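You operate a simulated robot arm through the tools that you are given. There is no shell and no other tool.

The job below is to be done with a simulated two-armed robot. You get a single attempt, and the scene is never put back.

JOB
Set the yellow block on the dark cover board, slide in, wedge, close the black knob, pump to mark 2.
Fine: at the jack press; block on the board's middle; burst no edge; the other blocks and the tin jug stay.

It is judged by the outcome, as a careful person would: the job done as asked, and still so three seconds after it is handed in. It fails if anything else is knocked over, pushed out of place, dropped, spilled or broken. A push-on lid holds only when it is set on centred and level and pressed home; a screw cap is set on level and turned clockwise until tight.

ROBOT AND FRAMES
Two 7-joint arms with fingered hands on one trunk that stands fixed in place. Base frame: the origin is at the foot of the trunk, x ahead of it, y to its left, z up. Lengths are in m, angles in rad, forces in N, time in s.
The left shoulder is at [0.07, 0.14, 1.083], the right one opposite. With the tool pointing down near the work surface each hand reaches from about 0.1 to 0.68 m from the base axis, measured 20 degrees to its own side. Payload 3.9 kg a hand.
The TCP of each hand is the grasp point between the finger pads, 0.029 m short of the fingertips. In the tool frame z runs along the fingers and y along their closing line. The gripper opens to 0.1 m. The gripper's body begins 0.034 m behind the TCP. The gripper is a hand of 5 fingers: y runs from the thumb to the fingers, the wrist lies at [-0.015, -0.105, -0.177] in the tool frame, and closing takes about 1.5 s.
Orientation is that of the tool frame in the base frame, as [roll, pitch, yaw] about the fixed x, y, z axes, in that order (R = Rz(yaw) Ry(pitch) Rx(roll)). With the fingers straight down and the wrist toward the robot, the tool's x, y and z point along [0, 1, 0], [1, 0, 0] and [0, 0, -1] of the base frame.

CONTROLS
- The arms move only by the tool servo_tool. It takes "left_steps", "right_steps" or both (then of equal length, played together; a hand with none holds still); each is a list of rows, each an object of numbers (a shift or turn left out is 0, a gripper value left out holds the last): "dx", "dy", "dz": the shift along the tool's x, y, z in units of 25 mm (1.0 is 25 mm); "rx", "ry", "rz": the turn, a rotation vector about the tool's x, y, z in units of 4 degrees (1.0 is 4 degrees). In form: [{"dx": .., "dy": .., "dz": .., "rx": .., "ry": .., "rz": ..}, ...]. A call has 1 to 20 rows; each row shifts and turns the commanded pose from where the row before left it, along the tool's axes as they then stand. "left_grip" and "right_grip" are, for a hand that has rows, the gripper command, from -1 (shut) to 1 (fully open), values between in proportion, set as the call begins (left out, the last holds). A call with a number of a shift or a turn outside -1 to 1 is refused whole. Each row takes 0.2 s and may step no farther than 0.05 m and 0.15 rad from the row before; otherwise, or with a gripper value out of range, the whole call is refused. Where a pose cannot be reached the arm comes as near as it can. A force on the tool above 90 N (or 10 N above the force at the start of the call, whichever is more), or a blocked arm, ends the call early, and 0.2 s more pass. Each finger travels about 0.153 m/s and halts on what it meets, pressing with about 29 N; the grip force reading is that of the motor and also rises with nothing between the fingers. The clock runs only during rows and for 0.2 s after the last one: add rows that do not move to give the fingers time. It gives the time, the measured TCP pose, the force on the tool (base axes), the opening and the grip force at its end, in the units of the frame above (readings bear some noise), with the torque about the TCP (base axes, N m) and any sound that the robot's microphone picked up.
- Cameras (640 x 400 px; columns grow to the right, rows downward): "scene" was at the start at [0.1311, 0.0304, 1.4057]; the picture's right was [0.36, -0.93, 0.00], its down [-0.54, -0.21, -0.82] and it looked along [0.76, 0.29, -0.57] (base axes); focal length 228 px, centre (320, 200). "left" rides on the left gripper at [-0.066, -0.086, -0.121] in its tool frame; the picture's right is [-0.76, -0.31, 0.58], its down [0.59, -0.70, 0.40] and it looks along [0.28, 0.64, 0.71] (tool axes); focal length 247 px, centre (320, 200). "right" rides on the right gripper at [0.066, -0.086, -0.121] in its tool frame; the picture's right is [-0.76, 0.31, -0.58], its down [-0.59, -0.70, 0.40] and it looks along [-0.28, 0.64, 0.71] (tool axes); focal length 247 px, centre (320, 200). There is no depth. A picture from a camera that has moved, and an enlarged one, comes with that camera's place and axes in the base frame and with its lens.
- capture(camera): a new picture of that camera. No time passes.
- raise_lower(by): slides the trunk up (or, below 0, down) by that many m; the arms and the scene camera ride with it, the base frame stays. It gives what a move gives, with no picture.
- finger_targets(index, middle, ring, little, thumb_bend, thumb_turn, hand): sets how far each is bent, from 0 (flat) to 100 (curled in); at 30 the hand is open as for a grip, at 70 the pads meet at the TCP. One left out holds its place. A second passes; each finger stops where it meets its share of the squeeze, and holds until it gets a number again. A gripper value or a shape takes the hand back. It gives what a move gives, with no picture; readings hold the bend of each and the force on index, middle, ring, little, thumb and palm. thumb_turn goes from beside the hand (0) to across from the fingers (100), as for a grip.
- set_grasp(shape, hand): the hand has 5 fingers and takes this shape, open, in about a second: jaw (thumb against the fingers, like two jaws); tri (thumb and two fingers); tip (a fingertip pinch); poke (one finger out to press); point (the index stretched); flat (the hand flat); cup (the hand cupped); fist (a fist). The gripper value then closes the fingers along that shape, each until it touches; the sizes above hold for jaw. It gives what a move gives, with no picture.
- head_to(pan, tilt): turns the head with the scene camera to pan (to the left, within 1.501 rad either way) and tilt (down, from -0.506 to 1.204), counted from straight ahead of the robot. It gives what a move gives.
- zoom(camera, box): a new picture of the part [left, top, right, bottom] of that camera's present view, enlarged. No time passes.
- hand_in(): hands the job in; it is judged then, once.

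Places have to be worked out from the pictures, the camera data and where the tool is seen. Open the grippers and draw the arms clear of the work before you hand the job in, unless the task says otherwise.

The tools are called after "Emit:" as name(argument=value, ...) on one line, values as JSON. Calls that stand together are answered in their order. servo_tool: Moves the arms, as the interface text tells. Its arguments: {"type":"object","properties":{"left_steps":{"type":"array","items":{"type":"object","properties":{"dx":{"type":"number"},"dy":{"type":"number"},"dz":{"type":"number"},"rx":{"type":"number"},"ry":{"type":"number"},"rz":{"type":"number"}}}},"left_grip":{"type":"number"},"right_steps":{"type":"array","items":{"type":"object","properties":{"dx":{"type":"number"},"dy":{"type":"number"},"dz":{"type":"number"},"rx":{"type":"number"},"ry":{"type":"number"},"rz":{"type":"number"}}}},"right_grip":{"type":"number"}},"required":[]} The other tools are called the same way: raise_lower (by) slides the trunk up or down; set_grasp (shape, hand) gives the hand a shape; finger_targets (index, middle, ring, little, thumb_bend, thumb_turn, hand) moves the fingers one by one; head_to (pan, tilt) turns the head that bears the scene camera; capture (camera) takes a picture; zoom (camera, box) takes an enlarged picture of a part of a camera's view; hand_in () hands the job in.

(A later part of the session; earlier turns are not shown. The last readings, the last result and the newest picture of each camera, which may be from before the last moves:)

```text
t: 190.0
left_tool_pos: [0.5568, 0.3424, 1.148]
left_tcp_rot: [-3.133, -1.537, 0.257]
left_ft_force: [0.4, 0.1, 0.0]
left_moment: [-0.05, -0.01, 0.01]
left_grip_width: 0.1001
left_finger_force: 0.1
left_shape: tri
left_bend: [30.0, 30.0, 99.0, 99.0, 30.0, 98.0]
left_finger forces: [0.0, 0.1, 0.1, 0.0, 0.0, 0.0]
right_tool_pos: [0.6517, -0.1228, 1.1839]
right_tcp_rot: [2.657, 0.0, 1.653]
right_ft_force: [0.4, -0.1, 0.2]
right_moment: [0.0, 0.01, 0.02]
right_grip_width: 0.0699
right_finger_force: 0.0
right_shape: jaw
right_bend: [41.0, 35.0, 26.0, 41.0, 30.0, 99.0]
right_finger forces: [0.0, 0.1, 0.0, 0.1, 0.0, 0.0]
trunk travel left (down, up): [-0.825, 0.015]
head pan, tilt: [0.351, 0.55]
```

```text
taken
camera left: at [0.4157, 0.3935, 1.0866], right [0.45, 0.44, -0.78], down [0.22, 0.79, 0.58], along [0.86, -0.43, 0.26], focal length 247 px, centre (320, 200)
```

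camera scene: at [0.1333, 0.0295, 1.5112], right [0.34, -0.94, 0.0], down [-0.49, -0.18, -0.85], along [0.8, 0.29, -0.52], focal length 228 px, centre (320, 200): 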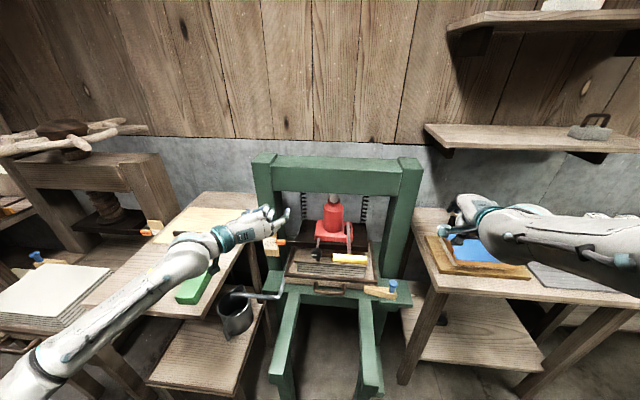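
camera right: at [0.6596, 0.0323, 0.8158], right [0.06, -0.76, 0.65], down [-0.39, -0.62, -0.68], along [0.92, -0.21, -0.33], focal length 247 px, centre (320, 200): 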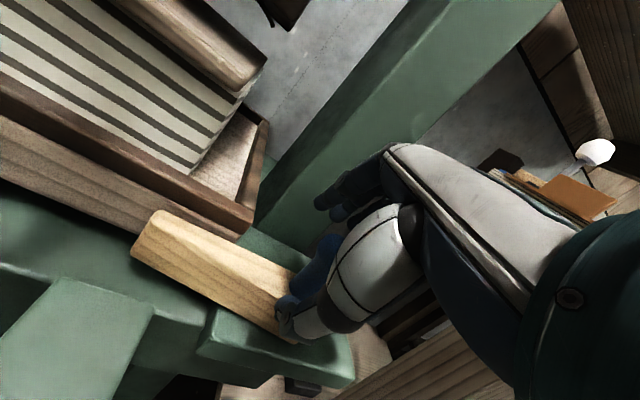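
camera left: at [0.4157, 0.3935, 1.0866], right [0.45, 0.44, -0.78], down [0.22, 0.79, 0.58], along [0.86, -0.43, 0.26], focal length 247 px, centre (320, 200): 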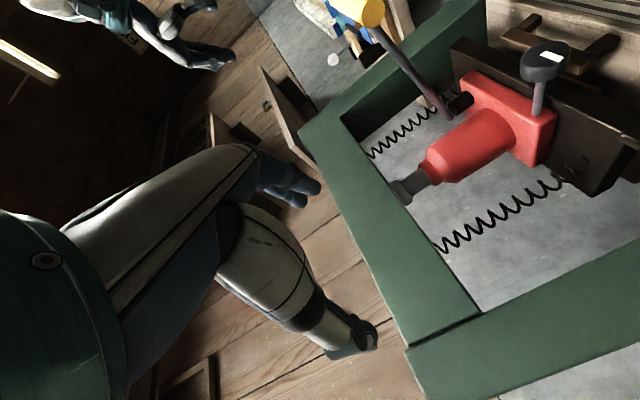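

Fingers now point straight into the press. I bring the left hand down to a stand-off point ~9 cm in front of the black knob.

Emit:
servo_tool(left_steps=[{"dx": -0.89, "dy": 0.4, "dz": 0.23}, {"dx": -0.89, "dy": 0.4, "dz": 0.23}, {"dx": -0.89, "dy": 0.4, "dz": 0.23}, {"dx": -0.89, "dy": 0.4, "dz": 0.23}, {"dx": -0.89, "dy": 0.4, "dz": 0.23}, {"dx": -0.89, "dy": 0.4, "dz": 0.23}, {"dx": -0.89, "dy": 0.4, "dz": 0.23}, {"dx": -0.89, "dy": 0.4, "dz": 0.23}, {"dx": -0.89, "dy": 0.4, "dz": 0.23}, {"dx": -0.89, "dy": 0.4, "dz": 0.23}, {"dx": -0.89, "dy": 0.4, "dz": 0.23}, {"dx": -0.89, "dy": 0.4, "dz": 0.23}, {}])

Emit:
capture(camera="scene")

Emit:
capture(camera="left")

Emit:
zoom(camera="scene", box=[220, 190, 400, 320])

```text
t: 192.8
left_tool_pos: [0.5782, 0.2587, 0.8954]
left_tcp_rot: [-3.123, -1.536, 0.245]
left_ft_force: [-0.2, 0.1, 0.3]
left_moment: [-0.04, 0.01, 0.01]
left_grip_width: 0.0997
left_finger_force: 0.1
left_shape: tri
left_bend: [30.0, 30.0, 99.0, 99.0, 30.0, 98.0]
left_finger forces: [0.0, 0.0, 0.0, 0.0, 0.0, 0.0]
left hand out of reach, approached as far as the arm can: row 6, 7, 8, 9, 10, 11, 12
right_tool_pos: [0.6508, -0.1238, 1.1847]
right_tcp_rot: [2.656, 0.0, 1.653]
right_ft_force: [0.2, 0.4, -0.7]
right_moment: [0.0, -0.02, -0.01]
right_grip_width: 0.0697
right_finger_force: 0.0
right_shape: jaw
right_bend: [41.0, 35.0, 26.0, 41.0, 30.0, 99.0]
right_finger forces: [0.0, 0.0, 0.0, 0.0, 0.0, 0.0]
trunk travel left (down, up): [-0.825, 0.015]
head pan, tilt: [0.351, 0.55]
```

```text
taken
camera scene: at [0.1332, 0.0294, 1.5112], right [0.34, -0.94, 0.0], down [-0.49, -0.18, -0.85], along [0.8, 0.29, -0.52], focal length 228 px, centre (320, 200)
```

scene: 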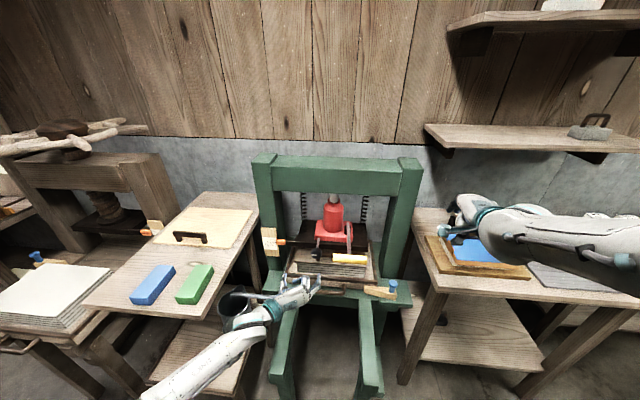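

```text
taken
camera left: at [0.437, 0.3098, 0.8327], right [0.45, 0.44, -0.78], down [0.22, 0.79, 0.57], along [0.87, -0.43, 0.26], focal length 247 px, centre (320, 200)
```

left: 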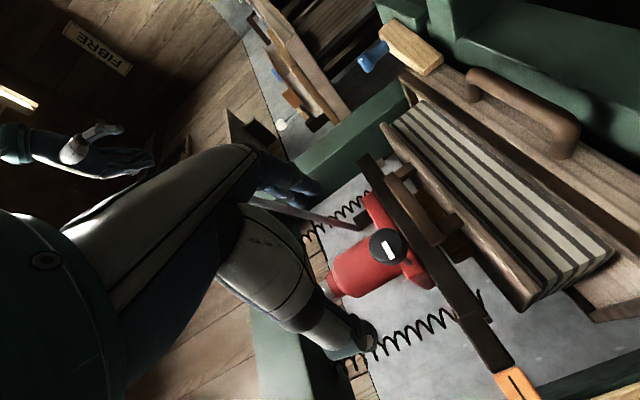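

```text
3.08 times, centred on (310, 255) of scene
camera zoom: at [0.1332, 0.0294, 1.5112], right [0.34, -0.94, 0.0], down [-0.49, -0.18, -0.85], along [0.8, 0.29, -0.52], focal length 701 px, centre (351, 31)
```

zoom: 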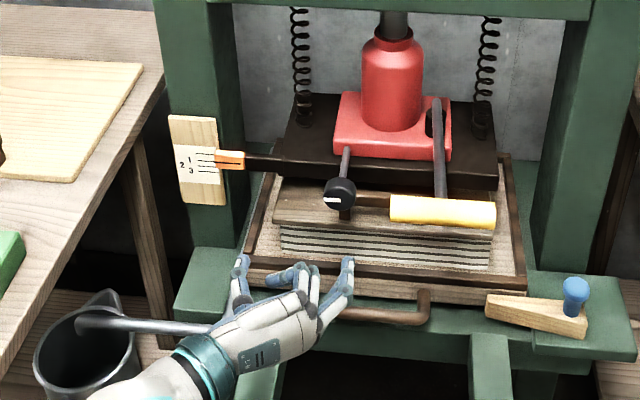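

It stopped a little short (0.578, 0.259, 0.895) with orientation kept. I try to continue straight forward toward the knob.

Emit:
servo_tool(left_steps=[{"dz": 0.5}, {"dz": 0.5}, {"dz": 0.5}, {"dz": 0.5}, {}])

Emit:
zoom(camera="scene", box=[220, 190, 400, 320])

```text
t: 194.0
left_tool_pos: [0.581, 0.2693, 0.9011]
left_tcp_rot: [-3.112, -1.535, 0.236]
left_ft_force: [0.4, 0.6, -0.5]
left_moment: [-0.02, 0.02, -0.05]
left_grip_width: 0.0998
left_finger_force: 0.0
left_shape: tri
left_bend: [30.0, 30.0, 99.0, 99.0, 30.0, 98.0]
left_finger forces: [0.1, 0.0, 0.1, 0.0, 0.1, 0.0]
left hand out of reach, approached as far as the arm can: row 1, 2, 3, 4
right_tool_pos: [0.6511, -0.1238, 1.1852]
right_tcp_rot: [2.657, 0.001, 1.653]
right_ft_force: [0.0, -0.1, 0.0]
right_moment: [0.01, -0.01, 0.0]
right_grip_width: 0.0696
right_finger_force: 0.2
right_shape: jaw
right_bend: [41.0, 35.0, 26.0, 41.0, 30.0, 99.0]
right_finger forces: [0.0, 0.0, 0.0, 0.0, 0.0, 0.1]
trunk travel left (down, up): [-0.825, 0.015]
head pan, tilt: [0.351, 0.55]
```

```text
3.08 times, centred on (310, 255) of scene
camera zoom: at [0.1333, 0.0295, 1.5112], right [0.34, -0.94, 0.0], down [-0.49, -0.18, -0.85], along [0.8, 0.29, -0.52], focal length 701 px, centre (351, 31)
```

zoom: 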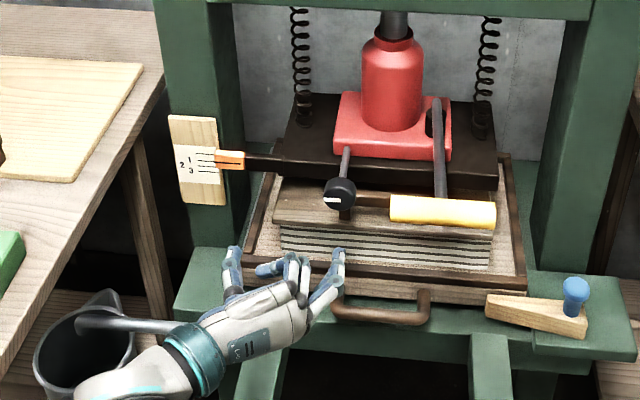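

The wrist limits forward travel in this roll. Rolling the hand clockwise about its pointing axis (fingers toward down, forearm coming from above) should suit this spot; I roll it here step by step.

Emit:
servo_tool(left_steps=[{"dx": 0.5, "rz": 1}, {"dx": 0.5, "rz": 1}, {"rz": 1}, {"rz": 1}, {"rz": 1}, {"rz": 1}, {"rz": 1}, {"rz": 1}, {"rz": 1}, {"rz": 1}, {"rz": 1}, {}])

Emit:
capture(camera="scene")

```text
t: 196.6
left_tool_pos: [0.5635, 0.2736, 0.9225]
left_tcp_rot: [-1.619, -0.802, -1.272]
left_ft_force: [0.0, -0.1, -0.6]
left_moment: [0.01, 0.0, -0.01]
left_grip_width: 0.0997
left_finger_force: 0.0
left_shape: tri
left_bend: [30.0, 30.0, 99.0, 99.0, 30.0, 98.0]
left_finger forces: [0.0, 0.1, 0.0, 0.0, 0.0, 0.0]
left hand out of reach, approached as far as the arm can: row 7, 9, 10, 11
right_tool_pos: [0.6513, -0.1218, 1.1853]
right_tcp_rot: [2.655, 0.0, 1.652]
right_ft_force: [0.4, -0.2, 0.1]
right_moment: [-0.01, -0.02, 0.01]
right_grip_width: 0.0696
right_finger_force: 0.2
right_shape: jaw
right_bend: [41.0, 35.0, 26.0, 41.0, 30.0, 99.0]
right_finger forces: [0.0, 0.0, 0.1, 0.0, 0.0, 0.0]
trunk travel left (down, up): [-0.825, 0.015]
head pan, tilt: [0.351, 0.55]
```

```text
taken
camera scene: at [0.1334, 0.0297, 1.5112], right [0.34, -0.94, 0.0], down [-0.49, -0.18, -0.85], along [0.8, 0.29, -0.52], focal length 228 px, centre (320, 200)
```

scene: 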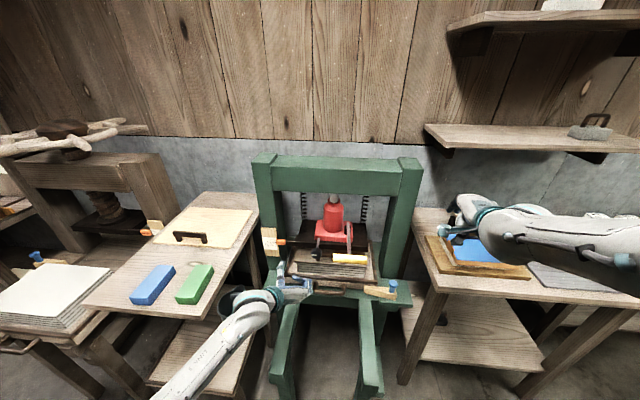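

Rolling that way hits limits because the forearm now comes from lower-left. The opposite roll (back of hand toward the robot, forearm from below-left — a "stop gesture") fits better. I roll back counter-clockwise and on to that side.

Emit:
servo_tool(left_steps=[{"rz": -1}, {"rz": -1}, {"rz": -1}, {"rz": -1}, {"rz": -1}, {"rz": -1}, {"rz": -1}, {"rz": -1}, {"rz": -1}, {"rz": -1}, {"rz": -1}, {"rz": -1}, {"rz": -1}, {"rz": -1}, {"rz": -1}, {"rz": -1}, {"rz": -1}, {"rz": -1}, {"rz": -1}, {"rz": -1}])

Emit:
capture(camera="scene")

Emit:
capture(camera="left")

```text
t: 200.8
left_tool_pos: [0.5627, 0.2724, 0.9221]
left_tcp_rot: [1.63, -0.94, 1.79]
left_ft_force: [0.8, -0.6, 0.4]
left_moment: [0.01, -0.04, 0.01]
left_grip_width: 0.0996
left_finger_force: 0.1
left_shape: tri
left_bend: [30.0, 30.0, 99.0, 99.0, 30.0, 98.0]
left_finger forces: [0.0, 0.0, 0.0, 0.1, 0.0, 0.0]
right_tool_pos: [0.6506, -0.1247, 1.1857]
right_tcp_rot: [2.655, 0.0, 1.653]
right_ft_force: [-0.6, -0.3, -0.5]
right_moment: [0.02, -0.01, 0.0]
right_grip_width: 0.0698
right_finger_force: 0.1
right_shape: jaw
right_bend: [41.0, 35.0, 26.0, 41.0, 30.0, 99.0]
right_finger forces: [0.0, 0.1, 0.0, 0.0, 0.0, 0.0]
trunk travel left (down, up): [-0.825, 0.015]
head pan, tilt: [0.351, 0.55]
```

```text
taken
camera scene: at [0.1333, 0.0294, 1.5112], right [0.34, -0.94, 0.0], down [-0.49, -0.18, -0.85], along [0.8, 0.29, -0.52], focal length 228 px, centre (320, 200)
```

scene: 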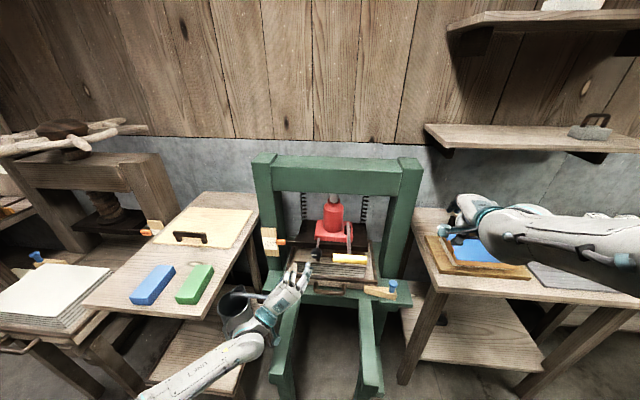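

```text
taken
camera left: at [0.4349, 0.2704, 0.8228], right [0.58, -0.05, -0.81], down [0.15, 0.99, 0.05], along [0.8, -0.15, 0.58], focal length 247 px, centre (320, 200)
```

left: 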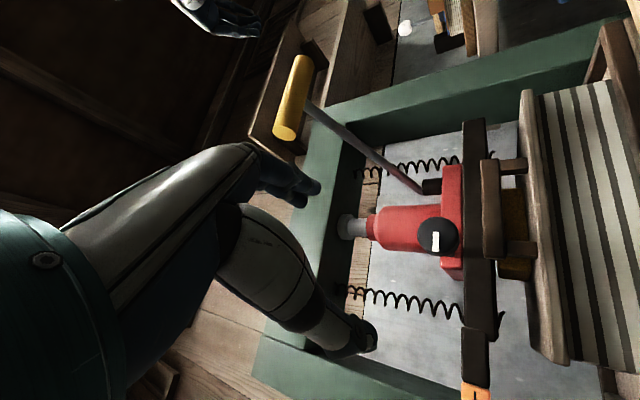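

This roll works without limits. I now move forward toward the knob.

Emit:
servo_tool(left_steps=[{"dz": 0.5}, {"dz": 0.5}, {"dz": 0.5}, {"dz": 0.5}, {}])

Emit:
capture(camera="left")

Emit:
zoom(camera="scene", box=[180, 190, 400, 400])

```text
t: 202.0
left_tool_pos: [0.5812, 0.2849, 0.9242]
left_tcp_rot: [1.633, -0.943, 1.785]
left_ft_force: [-0.2, 0.2, -0.1]
left_moment: [0.02, -0.01, 0.01]
left_grip_width: 0.0997
left_finger_force: 0.0
left_shape: tri
left_bend: [30.0, 30.0, 99.0, 99.0, 30.0, 98.0]
left_finger forces: [0.0, 0.1, 0.0, 0.0, 0.0, 0.1]
left hand out of reach, approached as far as the arm can: row 2, 3, 4
right_tool_pos: [0.6517, -0.1223, 1.1861]
right_tcp_rot: [2.657, 0.001, 1.653]
right_ft_force: [0.1, 0.2, -0.4]
right_moment: [-0.02, -0.03, -0.01]
right_grip_width: 0.0698
right_finger_force: 0.1
right_shape: jaw
right_bend: [41.0, 35.0, 26.0, 41.0, 30.0, 99.0]
right_finger forces: [0.1, 0.0, 0.0, 0.0, 0.1, 0.0]
trunk travel left (down, up): [-0.825, 0.015]
head pan, tilt: [0.351, 0.55]
```

```text
taken
camera left: at [0.4538, 0.2832, 0.8251], right [0.58, -0.05, -0.81], down [0.15, 0.99, 0.05], along [0.8, -0.15, 0.58], focal length 247 px, centre (320, 200)
```

left: 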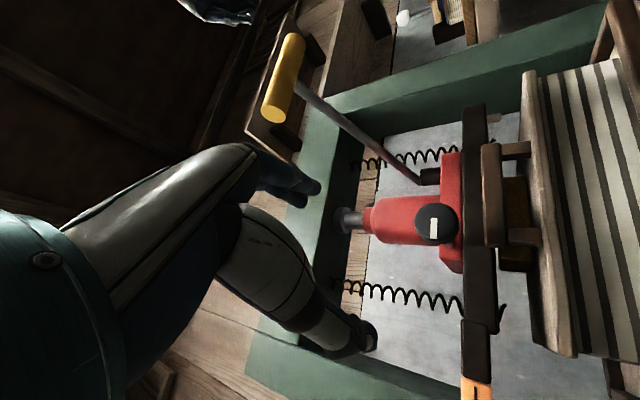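

```text
1.90 times, centred on (290, 295) of scene
camera zoom: at [0.1333, 0.0295, 1.5112], right [0.34, -0.94, 0.0], down [-0.49, -0.18, -0.85], along [0.8, 0.29, -0.52], focal length 434 px, centre (377, 19)
```

zoom: 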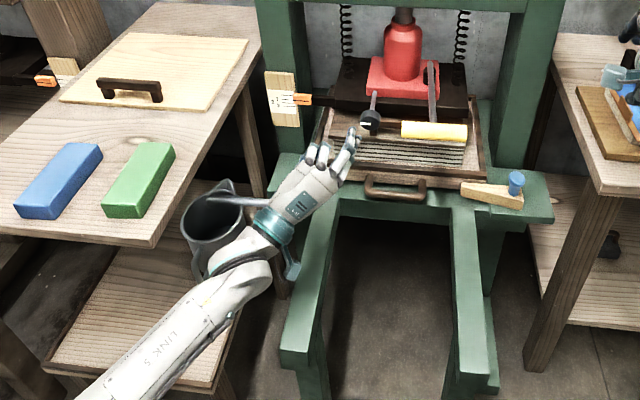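

Still limited in this roll. I roll further so the hand's back is upright (forearm from below), lower the trunk a bit, and retry.

Emit:
servo_tool(left_steps=[{"rz": -1}, {"rz": -1}, {"rz": -1}, {"rz": -1}, {"rz": -1}, {"rz": -1}, {"rz": -1}, {"rz": -1}, {"rz": -1}, {}])

Emit:
servo_tool(left_steps=[{"dy": 0.8}, {"dy": 0.8}, {"dy": 0.8}, {"dz": 0.5}, {"dz": 0.5}, {"dz": 0.5}, {"dz": 0.5}, {}])

Emit:
zoom(camera="scene", box=[180, 190, 400, 400])

```text
t: 204.2
left_tool_pos: [0.5569, 0.2902, 0.9315]
left_tcp_rot: [1.608, -0.314, 1.825]
left_ft_force: [0.5, 0.3, 0.1]
left_moment: [-0.01, -0.03, 0.02]
left_grip_width: 0.0997
left_finger_force: 0.1
left_shape: tri
left_bend: [30.0, 30.0, 99.0, 99.0, 30.0, 98.0]
left_finger forces: [0.0, 0.0, 0.0, 0.1, 0.1, 0.1]
left hand out of reach, approached as far as the arm can: row 2, 4, 5, 6, 7, 8, 9
right_tool_pos: [0.6524, -0.1224, 1.1842]
right_tcp_rot: [2.656, 0.001, 1.652]
right_ft_force: [0.5, 0.1, 0.8]
right_moment: [0.0, 0.01, 0.01]
right_grip_width: 0.0698
right_finger_force: 0.1
right_shape: jaw
right_bend: [41.0, 35.0, 26.0, 41.0, 30.0, 99.0]
right_finger forces: [0.0, 0.0, 0.1, 0.1, 0.0, 0.0]
trunk travel left (down, up): [-0.825, 0.015]
head pan, tilt: [0.351, 0.55]
```

```text
t: 206.0
left_tool_pos: [0.5683, 0.2878, 0.9924]
left_tcp_rot: [1.607, -0.315, 1.826]
left_ft_force: [0.6, -0.2, 0.4]
left_moment: [0.04, -0.01, 0.03]
left_grip_width: 0.0998
left_finger_force: 0.0
left_shape: tri
left_bend: [30.0, 30.0, 99.0, 99.0, 30.0, 98.0]
left_finger forces: [0.1, 0.0, 0.0, 0.0, 0.0, 0.1]
left hand out of reach, approached as far as the arm can: row 4, 5, 6, 7
right_tool_pos: [0.6501, -0.1235, 1.1856]
right_tcp_rot: [2.655, 0.0, 1.654]
right_ft_force: [0.7, -0.2, -0.3]
right_moment: [-0.01, -0.01, -0.02]
right_grip_width: 0.0701
right_finger_force: 0.0
right_shape: jaw
right_bend: [41.0, 35.0, 26.0, 41.0, 30.0, 99.0]
right_finger forces: [0.0, 0.0, 0.0, 0.0, 0.0, 0.0]
trunk travel left (down, up): [-0.825, 0.015]
head pan, tilt: [0.351, 0.55]
```

```text
1.90 times, centred on (290, 295) of scene
camera zoom: at [0.1333, 0.0294, 1.5112], right [0.34, -0.94, 0.0], down [-0.49, -0.18, -0.85], along [0.8, 0.29, -0.52], focal length 434 px, centre (377, 19)
```

zoom: 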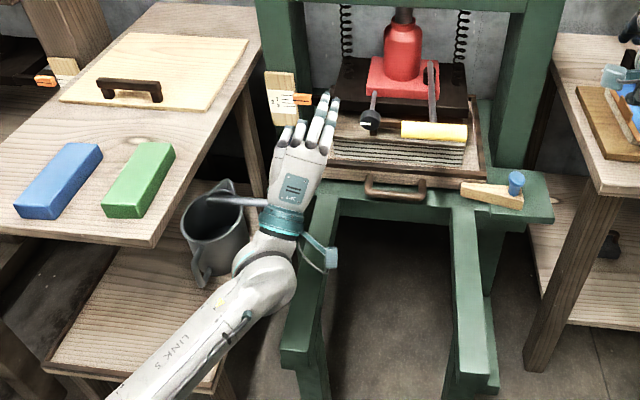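

The trunk is too high for this gesture. I lower it in stages, lifting both hands correspondingly.

Emit:
raise_lower(by=-0.1)

Emit:
servo_tool(left_steps=[{"dy": 0.8}, {"dy": 0.8}, {"dy": 0.8}, {"dy": 0.8}, {"dy": 0.8}, {}], right_steps=[{"dy": -0.5, "dz": -0.6}, {"dy": -0.5, "dz": -0.6}, {"dy": -0.5, "dz": -0.6}, {"dy": -0.5, "dz": -0.6}, {"dy": -0.5, "dz": -0.6}, {}])

Emit:
raise_lower(by=-0.12)

Emit:
capture(camera="scene")

```text
t: 207.3
left_tool_pos: [0.5676, 0.2876, 0.892]
left_tcp_rot: [1.608, -0.314, 1.824]
left_ft_force: [0.7, 0.0, -0.4]
left_moment: [-0.01, 0.02, 0.02]
left_grip_width: 0.0997
left_finger_force: 0.0
left_shape: tri
left_bend: [30.0, 30.0, 99.0, 99.0, 30.0, 98.0]
left_finger forces: [0.0, 0.1, 0.1, 0.1, 0.0, 0.0]
right_tool_pos: [0.6514, -0.1234, 1.0856]
right_tcp_rot: [2.656, -0.001, 1.652]
right_ft_force: [0.1, 0.5, 0.2]
right_moment: [-0.03, -0.02, 0.0]
right_grip_width: 0.0694
right_finger_force: 0.0
right_shape: jaw
right_bend: [41.0, 35.0, 26.0, 41.0, 30.0, 99.0]
right_finger forces: [0.0, 0.1, 0.1, 0.0, 0.1, 0.1]
trunk travel left (down, up): [-0.725, 0.115]
head pan, tilt: [0.351, 0.55]
```

```text
t: 208.7
left_tool_pos: [0.5592, 0.2669, 0.9831]
left_tcp_rot: [1.61, -0.314, 1.822]
left_ft_force: [0.8, 0.7, 0.0]
left_moment: [-0.02, 0.0, 0.0]
left_grip_width: 0.0998
left_finger_force: 0.0
left_shape: tri
left_bend: [30.0, 30.0, 99.0, 99.0, 30.0, 98.0]
left_finger forces: [0.0, 0.1, 0.1, 0.0, 0.0, 0.0]
left hand out of reach, approached as far as the arm can: row 2, 3, 4, 5
right_tool_pos: [0.5868, -0.1234, 1.1214]
right_tcp_rot: [2.588, -0.021, 1.644]
right_ft_force: [0.1, -0.2, 0.3]
right_moment: [0.02, 0.0, -0.04]
right_grip_width: 0.0698
right_finger_force: 0.0
right_shape: jaw
right_bend: [41.0, 35.0, 26.0, 41.0, 30.0, 99.0]
right_finger forces: [0.0, 0.1, 0.0, 0.0, 0.1, 0.0]
right hand out of reach, approached as far as the arm can: row 2, 3, 4, 5
trunk travel left (down, up): [-0.725, 0.115]
head pan, tilt: [0.351, 0.55]
```

```text
t: 210.2
left_tool_pos: [0.5592, 0.2664, 0.8641]
left_tcp_rot: [1.608, -0.314, 1.826]
left_ft_force: [-0.3, -0.5, -0.1]
left_moment: [0.03, -0.01, 0.03]
left_grip_width: 0.0998
left_finger_force: 0.1
left_shape: tri
left_bend: [30.0, 30.0, 99.0, 99.0, 30.0, 98.0]
left_finger forces: [0.0, 0.0, 0.0, 0.1, 0.0, 0.0]
right_tool_pos: [0.5862, -0.1258, 1.0026]
right_tcp_rot: [2.587, -0.021, 1.644]
right_ft_force: [-0.5, -0.6, -0.5]
right_moment: [-0.03, 0.02, 0.01]
right_grip_width: 0.0698
right_finger_force: 0.1
right_shape: jaw
right_bend: [41.0, 35.0, 26.0, 41.0, 30.0, 99.0]
right_finger forces: [0.1, 0.0, 0.1, 0.0, 0.0, 0.1]
trunk travel left (down, up): [-0.605, 0.235]
head pan, tilt: [0.351, 0.55]
```

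```text
taken
camera scene: at [0.1331, 0.0295, 1.2913], right [0.34, -0.94, 0.0], down [-0.49, -0.18, -0.85], along [0.8, 0.29, -0.52], focal length 228 px, centre (320, 200)
```

scene: 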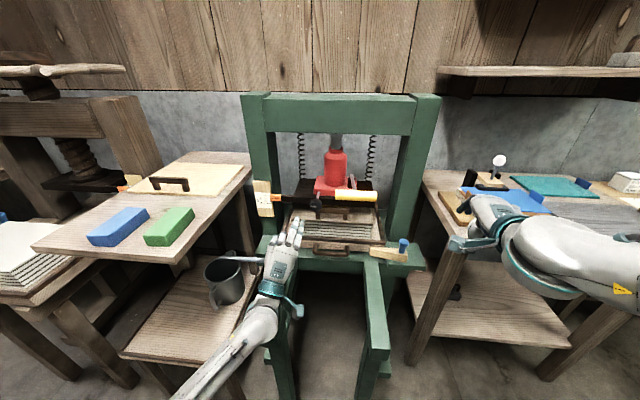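

Shoulder is now at ~0.96. I test whether the left hand can go forward from here.

Emit:
servo_tool(left_steps=[{"dz": 0.5}, {"dz": 0.5}, {"dz": 0.5}, {"dz": 0.5}, {}])

Emit:
capture(camera="left")

```text
t: 211.4
left_tool_pos: [0.5645, 0.285, 0.86]
left_tcp_rot: [1.609, -0.316, 1.824]
left_ft_force: [-0.9, -0.2, 0.1]
left_moment: [0.0, -0.02, -0.03]
left_grip_width: 0.1001
left_finger_force: 0.0
left_shape: tri
left_bend: [30.0, 30.0, 99.0, 99.0, 30.0, 98.0]
left_finger forces: [0.0, 0.1, 0.0, 0.1, 0.0, 0.0]
left hand out of reach, approached as far as the arm can: row 1, 2, 3, 4
right_tool_pos: [0.5862, -0.125, 1.0022]
right_tcp_rot: [2.587, -0.02, 1.643]
right_ft_force: [-0.5, -0.1, 0.5]
right_moment: [0.01, 0.0, -0.04]
right_grip_width: 0.0697
right_finger_force: 0.2
right_shape: jaw
right_bend: [41.0, 35.0, 26.0, 41.0, 30.0, 99.0]
right_finger forces: [0.1, 0.1, 0.0, 0.0, 0.1, 0.0]
trunk travel left (down, up): [-0.605, 0.235]
head pan, tilt: [0.351, 0.55]
```

```text
taken
camera left: at [0.455, 0.2175, 0.7616], right [0.7, -0.46, -0.55], down [0.16, 0.85, -0.5], along [0.69, 0.26, 0.67], focal length 247 px, centre (320, 200)
```

left: 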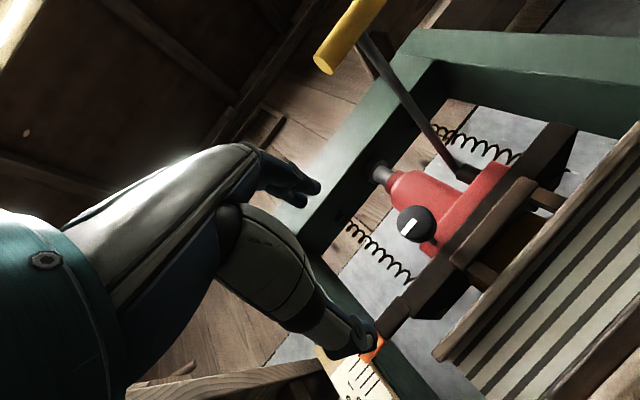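

The wrist's bend seems to be the limit. I reduce the pitch (fingers ~30° below horizontal) and test forward reach again.

Emit:
servo_tool(left_steps=[{"rx": 1}, {"rx": 1}, {"rx": 1}, {"rx": 1}, {"rx": 1}, {"rx": 1}, {"rx": 1}, {"rx": 1}, {}])

Emit:
servo_tool(left_steps=[{"dy": 0.3, "dz": 0.5}, {"dy": 0.3, "dz": 0.5}, {"dy": 0.3, "dz": 0.5}, {"dy": 0.3, "dz": 0.5}, {}])

Emit:
capture(camera="scene")

Emit:
capture(camera="left")

```text
t: 213.4
left_tool_pos: [0.5584, 0.286, 0.8574]
left_tcp_rot: [1.959, -0.316, 1.825]
left_ft_force: [0.4, -0.1, -0.4]
left_moment: [0.0, 0.03, 0.02]
left_grip_width: 0.0999
left_finger_force: 0.0
left_shape: tri
left_bend: [30.0, 30.0, 99.0, 99.0, 30.0, 98.0]
left_finger forces: [0.0, 0.1, 0.1, 0.0, 0.0, 0.1]
left hand out of reach, approached as far as the arm can: row 4, 5, 6, 7, 8
right_tool_pos: [0.5866, -0.1251, 1.0014]
right_tcp_rot: [2.589, -0.021, 1.643]
right_ft_force: [-0.6, -0.3, -0.4]
right_moment: [-0.02, -0.05, 0.0]
right_grip_width: 0.0698
right_finger_force: 0.1
right_shape: jaw
right_bend: [41.0, 35.0, 26.0, 41.0, 30.0, 99.0]
right_finger forces: [0.0, 0.1, 0.0, 0.0, 0.1, 0.0]
trunk travel left (down, up): [-0.605, 0.235]
head pan, tilt: [0.351, 0.55]
```

```text
t: 214.6
left_tool_pos: [0.5656, 0.3031, 0.8559]
left_tcp_rot: [1.955, -0.313, 1.824]
left_ft_force: [0.4, 0.1, 0.0]
left_moment: [0.0, 0.01, 0.02]
left_grip_width: 0.0999
left_finger_force: 0.0
left_shape: tri
left_bend: [30.0, 30.0, 99.0, 99.0, 30.0, 98.0]
left_finger forces: [0.0, 0.0, 0.0, 0.1, 0.1, 0.1]
left hand out of reach, approached as far as the arm can: row 1, 2, 3, 4
right_tool_pos: [0.586, -0.1247, 1.0013]
right_tcp_rot: [2.586, -0.022, 1.643]
right_ft_force: [-1.4, 0.3, 0.1]
right_moment: [0.01, -0.02, -0.01]
right_grip_width: 0.0698
right_finger_force: 0.1
right_shape: jaw
right_bend: [41.0, 35.0, 26.0, 41.0, 30.0, 99.0]
right_finger forces: [0.1, 0.0, 0.1, 0.1, 0.0, 0.0]
trunk travel left (down, up): [-0.605, 0.235]
head pan, tilt: [0.351, 0.55]
```

```text
taken
camera scene: at [0.1332, 0.029, 1.2912], right [0.34, -0.94, 0.0], down [-0.49, -0.18, -0.85], along [0.8, 0.29, -0.52], focal length 228 px, centre (320, 200)
```

scene: 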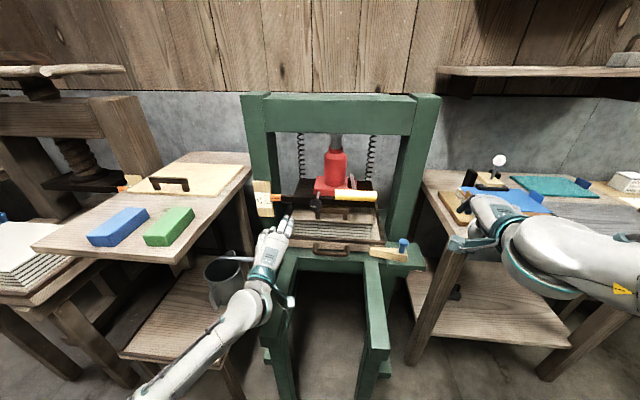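

```text
taken
camera left: at [0.4394, 0.2172, 0.8034], right [0.55, -0.44, -0.71], down [-0.1, 0.81, -0.58], along [0.83, 0.39, 0.4], focal length 247 px, centre (320, 200)
```

left: 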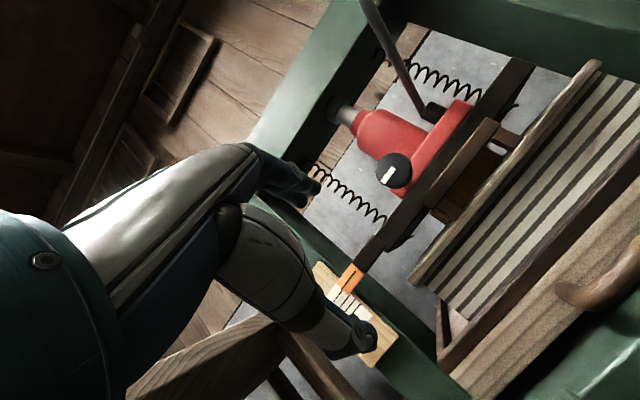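

I look down-left to see the arm's actual elbow posture.

Emit:
head_to(pan=0.7, tilt=1.1)

Emit:
capture(camera="scene")

```text
t: 215.6
left_tool_pos: [0.5647, 0.3031, 0.8562]
left_tcp_rot: [1.957, -0.315, 1.822]
left_ft_force: [0.1, 0.2, 0.4]
left_moment: [-0.02, 0.0, -0.01]
left_grip_width: 0.0998
left_finger_force: 0.0
left_shape: tri
left_bend: [30.0, 30.0, 99.0, 99.0, 30.0, 98.0]
left_finger forces: [0.1, 0.1, 0.0, 0.0, 0.1, 0.0]
right_tool_pos: [0.586, -0.1256, 1.0013]
right_tcp_rot: [2.589, -0.022, 1.643]
right_ft_force: [0.1, -0.2, -0.6]
right_moment: [0.02, 0.03, -0.05]
right_grip_width: 0.0697
right_finger_force: 0.0
right_shape: jaw
right_bend: [41.0, 35.0, 26.0, 41.0, 30.0, 99.0]
right_finger forces: [0.1, 0.1, 0.0, 0.0, 0.0, 0.1]
trunk travel left (down, up): [-0.605, 0.235]
head pan, tilt: [0.7, 1.1]
```

```text
taken
camera scene: at [0.0974, 0.0394, 1.2481], right [0.64, -0.77, 0.0], down [-0.68, -0.57, -0.45], along [0.35, 0.29, -0.89], focal length 228 px, centre (320, 200)
```

scene: 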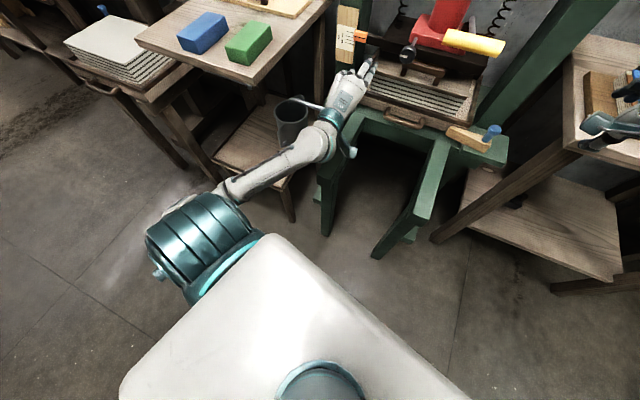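

I see: elbow low-left, forearm level — that posture can't extend. The downward-tilted posture used for pushing the tray reached this spot easily, so I'll pinch the knob's upper rim (thumb in front, fingers behind) from above and swing it clockwise in strokes. First I un-tilt the left hand.

Emit:
servo_tool(left_steps=[{"ry": -0.34, "rz": -0.84}, {"ry": -0.34, "rz": -0.84}, {"ry": -0.34, "rz": -0.84}, {"ry": -0.34, "rz": -0.84}, {"ry": -0.34, "rz": -0.84}, {"rx": 1}, {"rx": 1}, {"rx": 1}, {"rx": 1}, {"rx": 1}, {"rx": 1}, {"rx": 1}, {"rx": 1}, {"rx": 1}, {"rx": 1}, {}])

Emit:
raise_lower(by=0.2)

Emit:
head_to(pan=0.351, tilt=0.7)

Emit:
capture(camera="scene")

```text
t: 219.0
left_tool_pos: [0.5542, 0.3217, 0.8612]
left_tcp_rot: [2.657, 0.001, 1.825]
left_ft_force: [0.0, -0.8, 0.2]
left_moment: [-0.01, -0.03, -0.02]
left_grip_width: 0.0998
left_finger_force: 0.0
left_shape: tri
left_bend: [30.0, 30.0, 99.0, 99.0, 30.0, 98.0]
left_finger forces: [0.0, 0.0, 0.0, 0.0, 0.0, 0.1]
left hand out of reach, approached as far as the arm can: row 3, 6, 7, 9
right_tool_pos: [0.5858, -0.125, 1.0021]
right_tcp_rot: [2.589, -0.019, 1.642]
right_ft_force: [0.8, -0.4, 0.1]
right_moment: [-0.05, -0.01, 0.0]
right_grip_width: 0.0697
right_finger_force: 0.0
right_shape: jaw
right_bend: [41.0, 35.0, 26.0, 41.0, 30.0, 99.0]
right_finger forces: [0.0, 0.0, 0.1, 0.1, 0.0, 0.0]
trunk travel left (down, up): [-0.605, 0.235]
head pan, tilt: [0.7, 1.1]
```

```text
t: 221.2
left_tool_pos: [0.5552, 0.3208, 1.0602]
left_tcp_rot: [2.654, 0.003, 1.825]
left_ft_force: [-1.2, 0.2, -0.6]
left_moment: [0.02, 0.0, 0.04]
left_grip_width: 0.0997
left_finger_force: 0.0
left_shape: tri
left_bend: [30.0, 30.0, 99.0, 99.0, 30.0, 98.0]
left_finger forces: [0.0, 0.1, 0.0, 0.0, 0.0, 0.0]
right_tool_pos: [0.5871, -0.1253, 1.2025]
right_tcp_rot: [2.588, -0.021, 1.644]
right_ft_force: [-0.1, -0.2, -0.6]
right_moment: [-0.02, -0.01, -0.03]
right_grip_width: 0.0699
right_finger_force: 0.1
right_shape: jaw
right_bend: [41.0, 35.0, 26.0, 41.0, 30.0, 99.0]
right_finger forces: [0.1, 0.0, 0.0, 0.0, 0.0, 0.0]
trunk travel left (down, up): [-0.805, 0.035]
head pan, tilt: [0.7, 1.1]
```

```text
t: 222.0
left_tool_pos: [0.5543, 0.3212, 1.0598]
left_tcp_rot: [2.655, 0.001, 1.826]
left_ft_force: [0.0, -0.2, 0.3]
left_moment: [0.03, 0.01, -0.01]
left_grip_width: 0.0995
left_finger_force: 0.1
left_shape: tri
left_bend: [30.0, 30.0, 99.0, 99.0, 30.0, 98.0]
left_finger forces: [0.1, 0.0, 0.0, 0.0, 0.0, 0.1]
right_tool_pos: [0.5857, -0.1248, 1.2026]
right_tcp_rot: [2.586, -0.02, 1.642]
right_ft_force: [-0.6, 0.1, 0.3]
right_moment: [0.01, 0.01, -0.01]
right_grip_width: 0.0697
right_finger_force: 0.0
right_shape: jaw
right_bend: [41.0, 35.0, 26.0, 41.0, 30.0, 99.0]
right_finger forces: [0.1, 0.0, 0.0, 0.1, 0.0, 0.1]
trunk travel left (down, up): [-0.805, 0.035]
head pan, tilt: [0.351, 0.7]
```

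```text
taken
camera scene: at [0.1286, 0.0279, 1.478], right [0.34, -0.94, 0.0], down [-0.61, -0.22, -0.76], along [0.72, 0.26, -0.64], focal length 228 px, centre (320, 200)
```

scene: 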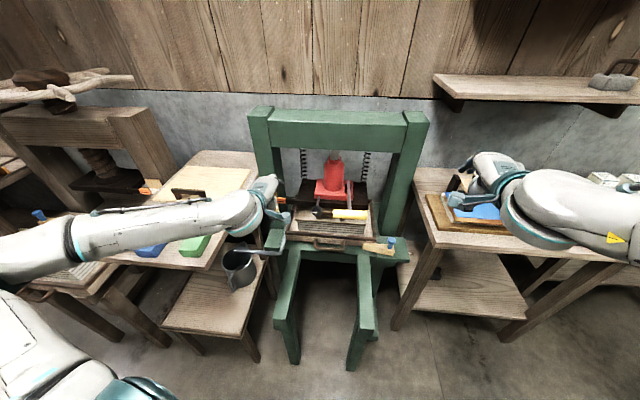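

Natural posture restored (tilt 28°). I move to a hover point just above/in front of the black knob with a 6 cm opening for a close look.

Emit:
servo_tool(left_steps=[{"dx": -0.49, "dy": 0.48, "dz": 0.84}, {"dx": -0.49, "dy": 0.48, "dz": 0.84}, {"dx": -0.49, "dy": 0.48, "dz": 0.84}, {"dx": -0.49, "dy": 0.48, "dz": 0.84}, {"dx": -0.49, "dy": 0.48, "dz": 0.84}, {"dx": -0.49, "dy": 0.48, "dz": 0.84}, {"dx": -0.49, "dy": 0.48, "dz": 0.84}, {}], left_grip=0.2)

Emit:
capture(camera="left")

Emit:
zoom(camera="scene", box=[240, 150, 400, 260])

```text
t: 223.8
left_tool_pos: [0.7153, 0.276, 0.9685]
left_tcp_rot: [2.655, 0.003, 1.825]
left_ft_force: [0.2, 0.1, 0.3]
left_moment: [0.01, 0.0, 0.01]
left_grip_width: 0.0603
left_finger_force: 0.0
left_shape: tri
left_bend: [39.0, 39.0, 99.0, 99.0, 30.0, 100.0]
left_finger forces: [0.0, 0.1, 0.1, 0.0, 0.0, 0.0]
right_tool_pos: [0.5861, -0.1253, 1.2027]
right_tcp_rot: [2.587, -0.02, 1.644]
right_ft_force: [0.6, 0.5, -0.1]
right_moment: [0.03, 0.01, 0.0]
right_grip_width: 0.0698
right_finger_force: 0.2
right_shape: jaw
right_bend: [41.0, 35.0, 26.0, 41.0, 30.0, 99.0]
right_finger forces: [0.1, 0.1, 0.1, 0.1, 0.0, 0.0]
trunk travel left (down, up): [-0.805, 0.035]
head pan, tilt: [0.351, 0.7]
```

```text
taken
camera left: at [0.604, 0.1798, 1.0361], right [0.19, -0.73, -0.65], down [-0.57, 0.46, -0.68], along [0.8, 0.5, -0.33], focal length 247 px, centre (320, 200)
```

left: 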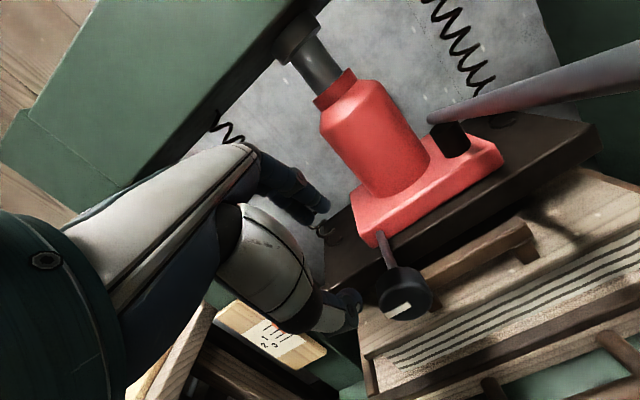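

```text
3.64 times, centred on (320, 205) of scene
camera zoom: at [0.1278, 0.0285, 1.4782], right [0.34, -0.94, 0.0], down [-0.6, -0.22, -0.77], along [0.72, 0.26, -0.64], focal length 828 px, centre (320, 182)
```

zoom: 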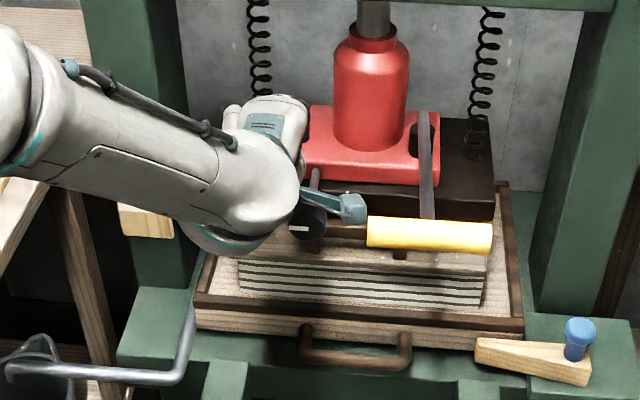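

Easy reach. The left camera sees knob, stem and jack base; I zoom to locate the knob precisely.

Emit:
zoom(camera="left", box=[300, 170, 460, 340])

```text
2.35 times, centred on (380, 255) of left
camera zoom: at [0.604, 0.1798, 1.0361], right [0.19, -0.73, -0.65], down [-0.57, 0.46, -0.68], along [0.8, 0.5, -0.33], focal length 581 px, centre (179, 71)
```

zoom: 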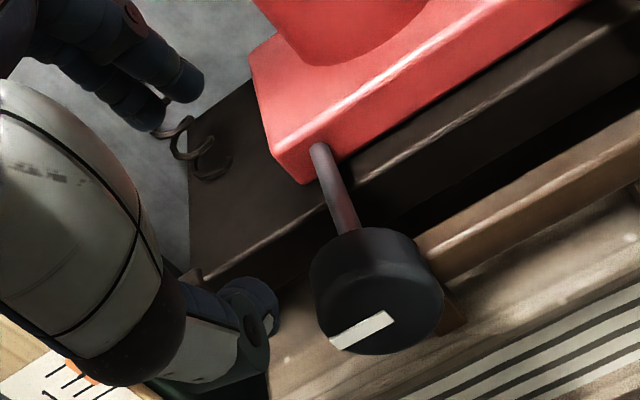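

Knob: front face centre ≈ (0.726, 0.262, 0.875), 42 mm diameter, 25 mm thick, with 7 cm free space behind it. I line up above it and lower so the thumb is in front and the fingers behind its upper rim.

Emit:
servo_tool(left_steps=[{"dx": -0.33, "dy": 0.22, "dz": 0.12}, {"dx": -0.33, "dy": 0.22, "dz": 0.12}, {"dy": -0.312, "dz": 0.59}, {"dy": -0.312, "dz": 0.59}, {"dy": -0.25, "dz": 0.47}, {}])

Emit:
zoom(camera="left", box=[240, 150, 420, 340])

Emit:
zoom(camera="scene", box=[280, 180, 360, 240])

```text
t: 225.2
left_tool_pos: [0.7306, 0.262, 0.922]
left_tcp_rot: [2.655, 0.003, 1.824]
left_ft_force: [0.1, 0.0, 0.7]
left_moment: [-0.13, 0.18, 0.1]
left_grip_width: 0.0603
left_finger_force: 0.0
left_shape: tri
left_bend: [39.0, 39.0, 99.0, 99.0, 30.0, 100.0]
left_finger forces: [0.1, 0.0, 0.1, 0.0, 0.0, 0.0]
right_tool_pos: [0.5868, -0.1248, 1.2028]
right_tcp_rot: [2.586, -0.021, 1.644]
right_ft_force: [0.7, 0.4, -0.3]
right_moment: [0.0, 0.01, 0.03]
right_grip_width: 0.0699
right_finger_force: 0.0
right_shape: jaw
right_bend: [41.0, 35.0, 26.0, 41.0, 30.0, 99.0]
right_finger forces: [0.0, 0.0, 0.0, 0.0, 0.1, 0.0]
trunk travel left (down, up): [-0.805, 0.035]
head pan, tilt: [0.351, 0.7]
```

```text
2.11 times, centred on (330, 245) of left
camera zoom: at [0.6201, 0.1654, 0.989], right [0.19, -0.73, -0.65], down [-0.57, 0.46, -0.68], along [0.8, 0.5, -0.33], focal length 520 px, centre (299, 105)
```

zoom: 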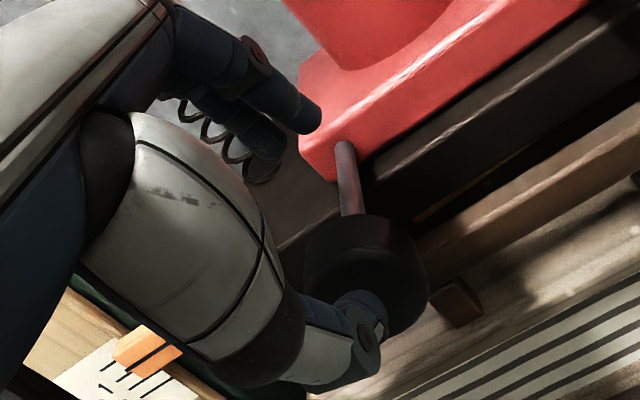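

```text
6.67 times, centred on (320, 210) of scene
camera zoom: at [0.1287, 0.0278, 1.4781], right [0.34, -0.94, 0.0], down [-0.6, -0.22, -0.77], along [0.72, 0.26, -0.64], focal length 1518 px, centre (320, 133)
```

zoom: 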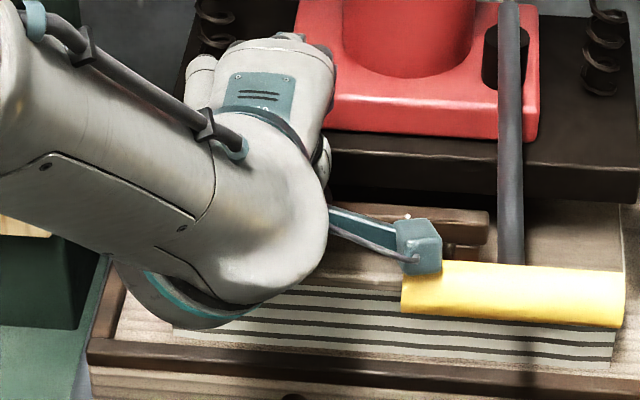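

The moment reading shows a light touch: the left camera bracket is at the pump lever's left end. I back off to the left immediately and check the lever.

Emit:
servo_tool(left_steps=[{"dx": 0.5, "dy": 0.05, "dz": -0.1}, {"dx": 0.5, "dy": 0.1, "dz": -0.2}, {"dx": 0.5, "dy": 0.15, "dz": -0.4}, {"dy": 0.2, "dz": -0.4}, {}])

Emit:
zoom(camera="scene", box=[250, 140, 410, 250])

Emit:
capture(camera="left")

```text
t: 226.4
left_tool_pos: [0.7181, 0.2961, 0.952]
left_tcp_rot: [2.657, 0.001, 1.824]
left_ft_force: [-0.2, -0.8, 0.6]
left_moment: [-0.01, 0.01, 0.0]
left_grip_width: 0.0601
left_finger_force: 0.0
left_shape: tri
left_bend: [39.0, 39.0, 99.0, 99.0, 30.0, 100.0]
left_finger forces: [0.0, 0.1, 0.0, 0.1, 0.0, 0.0]
right_tool_pos: [0.587, -0.1253, 1.2012]
right_tcp_rot: [2.588, -0.02, 1.643]
right_ft_force: [0.3, -0.5, 0.0]
right_moment: [0.01, 0.02, 0.0]
right_grip_width: 0.0697
right_finger_force: 0.1
right_shape: jaw
right_bend: [41.0, 35.0, 26.0, 41.0, 30.0, 99.0]
right_finger forces: [0.0, 0.0, 0.0, 0.0, 0.0, 0.0]
trunk travel left (down, up): [-0.805, 0.035]
head pan, tilt: [0.351, 0.7]
```

```text
3.64 times, centred on (330, 195) of scene
camera zoom: at [0.129, 0.028, 1.478], right [0.34, -0.94, 0.0], down [-0.6, -0.22, -0.76], along [0.72, 0.26, -0.64], focal length 828 px, centre (284, 218)
```

zoom: 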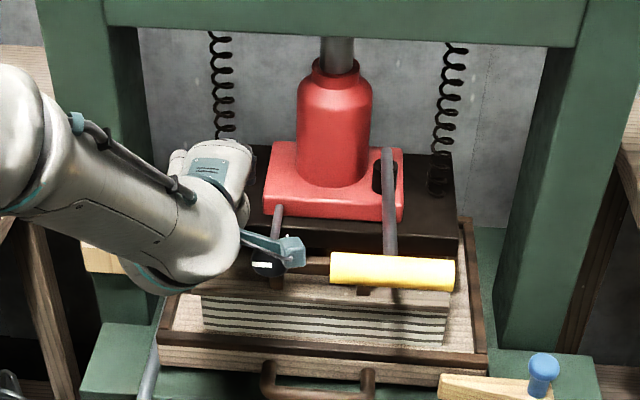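

```text
taken
camera left: at [0.6087, 0.2007, 1.0187], right [0.19, -0.73, -0.65], down [-0.57, 0.46, -0.68], along [0.8, 0.5, -0.33], focal length 247 px, centre (320, 200)
```

left: 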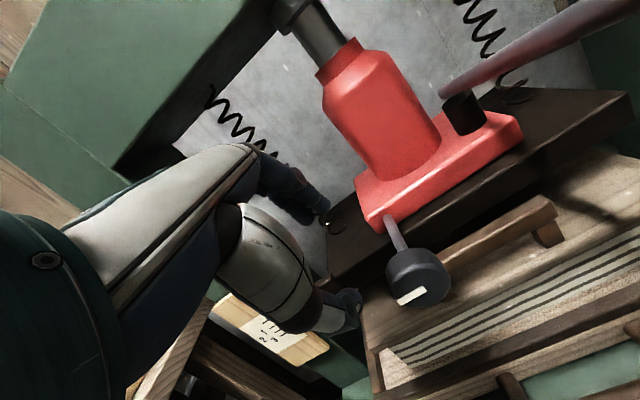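

Lever unchanged. Since the hand axis is nearly parallel to the knob's axis, I can simply roll the hand about that axis. I roll it 60° counter-clockwise here (hand leaning left, away from the lever).

Emit:
servo_tool(left_steps=[{"ry": -0.884, "rz": -0.468}, {"ry": -0.884, "rz": -0.468}, {"ry": -0.884, "rz": -0.468}, {"ry": -0.884, "rz": -0.468}, {"ry": -0.884, "rz": -0.468}, {"ry": -0.884, "rz": -0.468}, {"ry": -0.884, "rz": -0.468}, {"ry": -0.884, "rz": -0.468}, {"ry": -0.884, "rz": -0.468}, {"ry": -0.884, "rz": -0.468}, {"ry": -0.884, "rz": -0.468}, {"ry": -0.884, "rz": -0.468}, {"ry": -0.884, "rz": -0.468}, {"ry": -0.884, "rz": -0.468}, {"ry": -0.884, "rz": -0.468}, {}])

Emit:
zoom(camera="scene", box=[220, 140, 400, 260])

Emit:
capture(camera="left")

```text
t: 229.8
left_tool_pos: [0.7187, 0.2969, 0.9526]
left_tcp_rot: [2.656, 1.051, 1.825]
left_ft_force: [0.4, -0.6, -0.8]
left_moment: [0.0, 0.0, 0.01]
left_grip_width: 0.0602
left_finger_force: 0.1
left_shape: tri
left_bend: [39.0, 39.0, 99.0, 99.0, 30.0, 100.0]
left_finger forces: [0.0, 0.1, 0.1, 0.1, 0.0, 0.0]
right_tool_pos: [0.5872, -0.1259, 1.2028]
right_tcp_rot: [2.588, -0.021, 1.643]
right_ft_force: [-0.2, -0.1, -0.9]
right_moment: [0.0, 0.0, -0.03]
right_grip_width: 0.0698
right_finger_force: 0.1
right_shape: jaw
right_bend: [41.0, 35.0, 26.0, 41.0, 30.0, 99.0]
right_finger forces: [0.1, 0.0, 0.0, 0.0, 0.0, 0.1]
trunk travel left (down, up): [-0.805, 0.035]
head pan, tilt: [0.351, 0.7]
```

```text
3.33 times, centred on (310, 200) of scene
camera zoom: at [0.1287, 0.0277, 1.4781], right [0.34, -0.94, 0.0], down [-0.6, -0.22, -0.77], along [0.72, 0.26, -0.64], focal length 759 px, centre (353, 200)
```

zoom: 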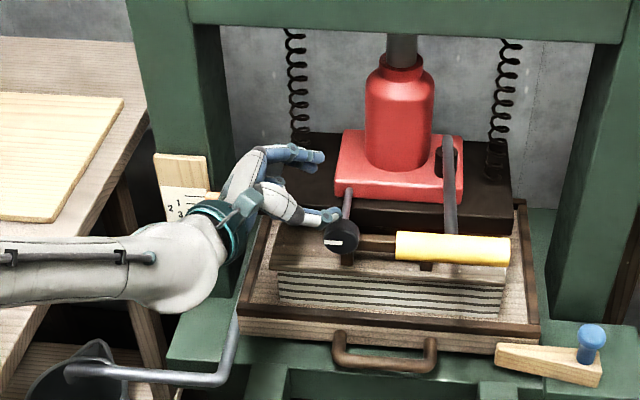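

```text
taken
camera left: at [0.5857, 0.2897, 1.0423], right [0.24, -0.91, 0.33], down [-0.35, -0.4, -0.85], along [0.91, 0.08, -0.41], focal length 247 px, centre (320, 200)
```

left: 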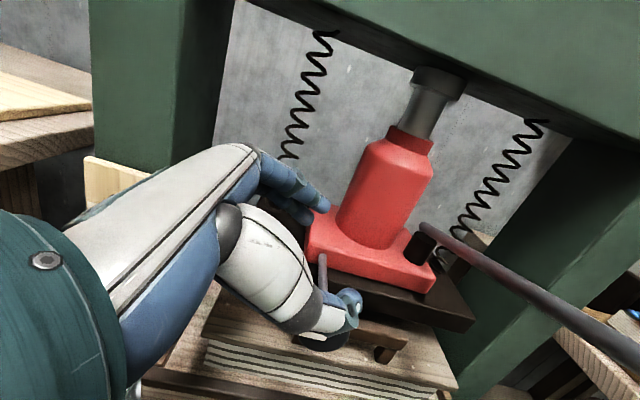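

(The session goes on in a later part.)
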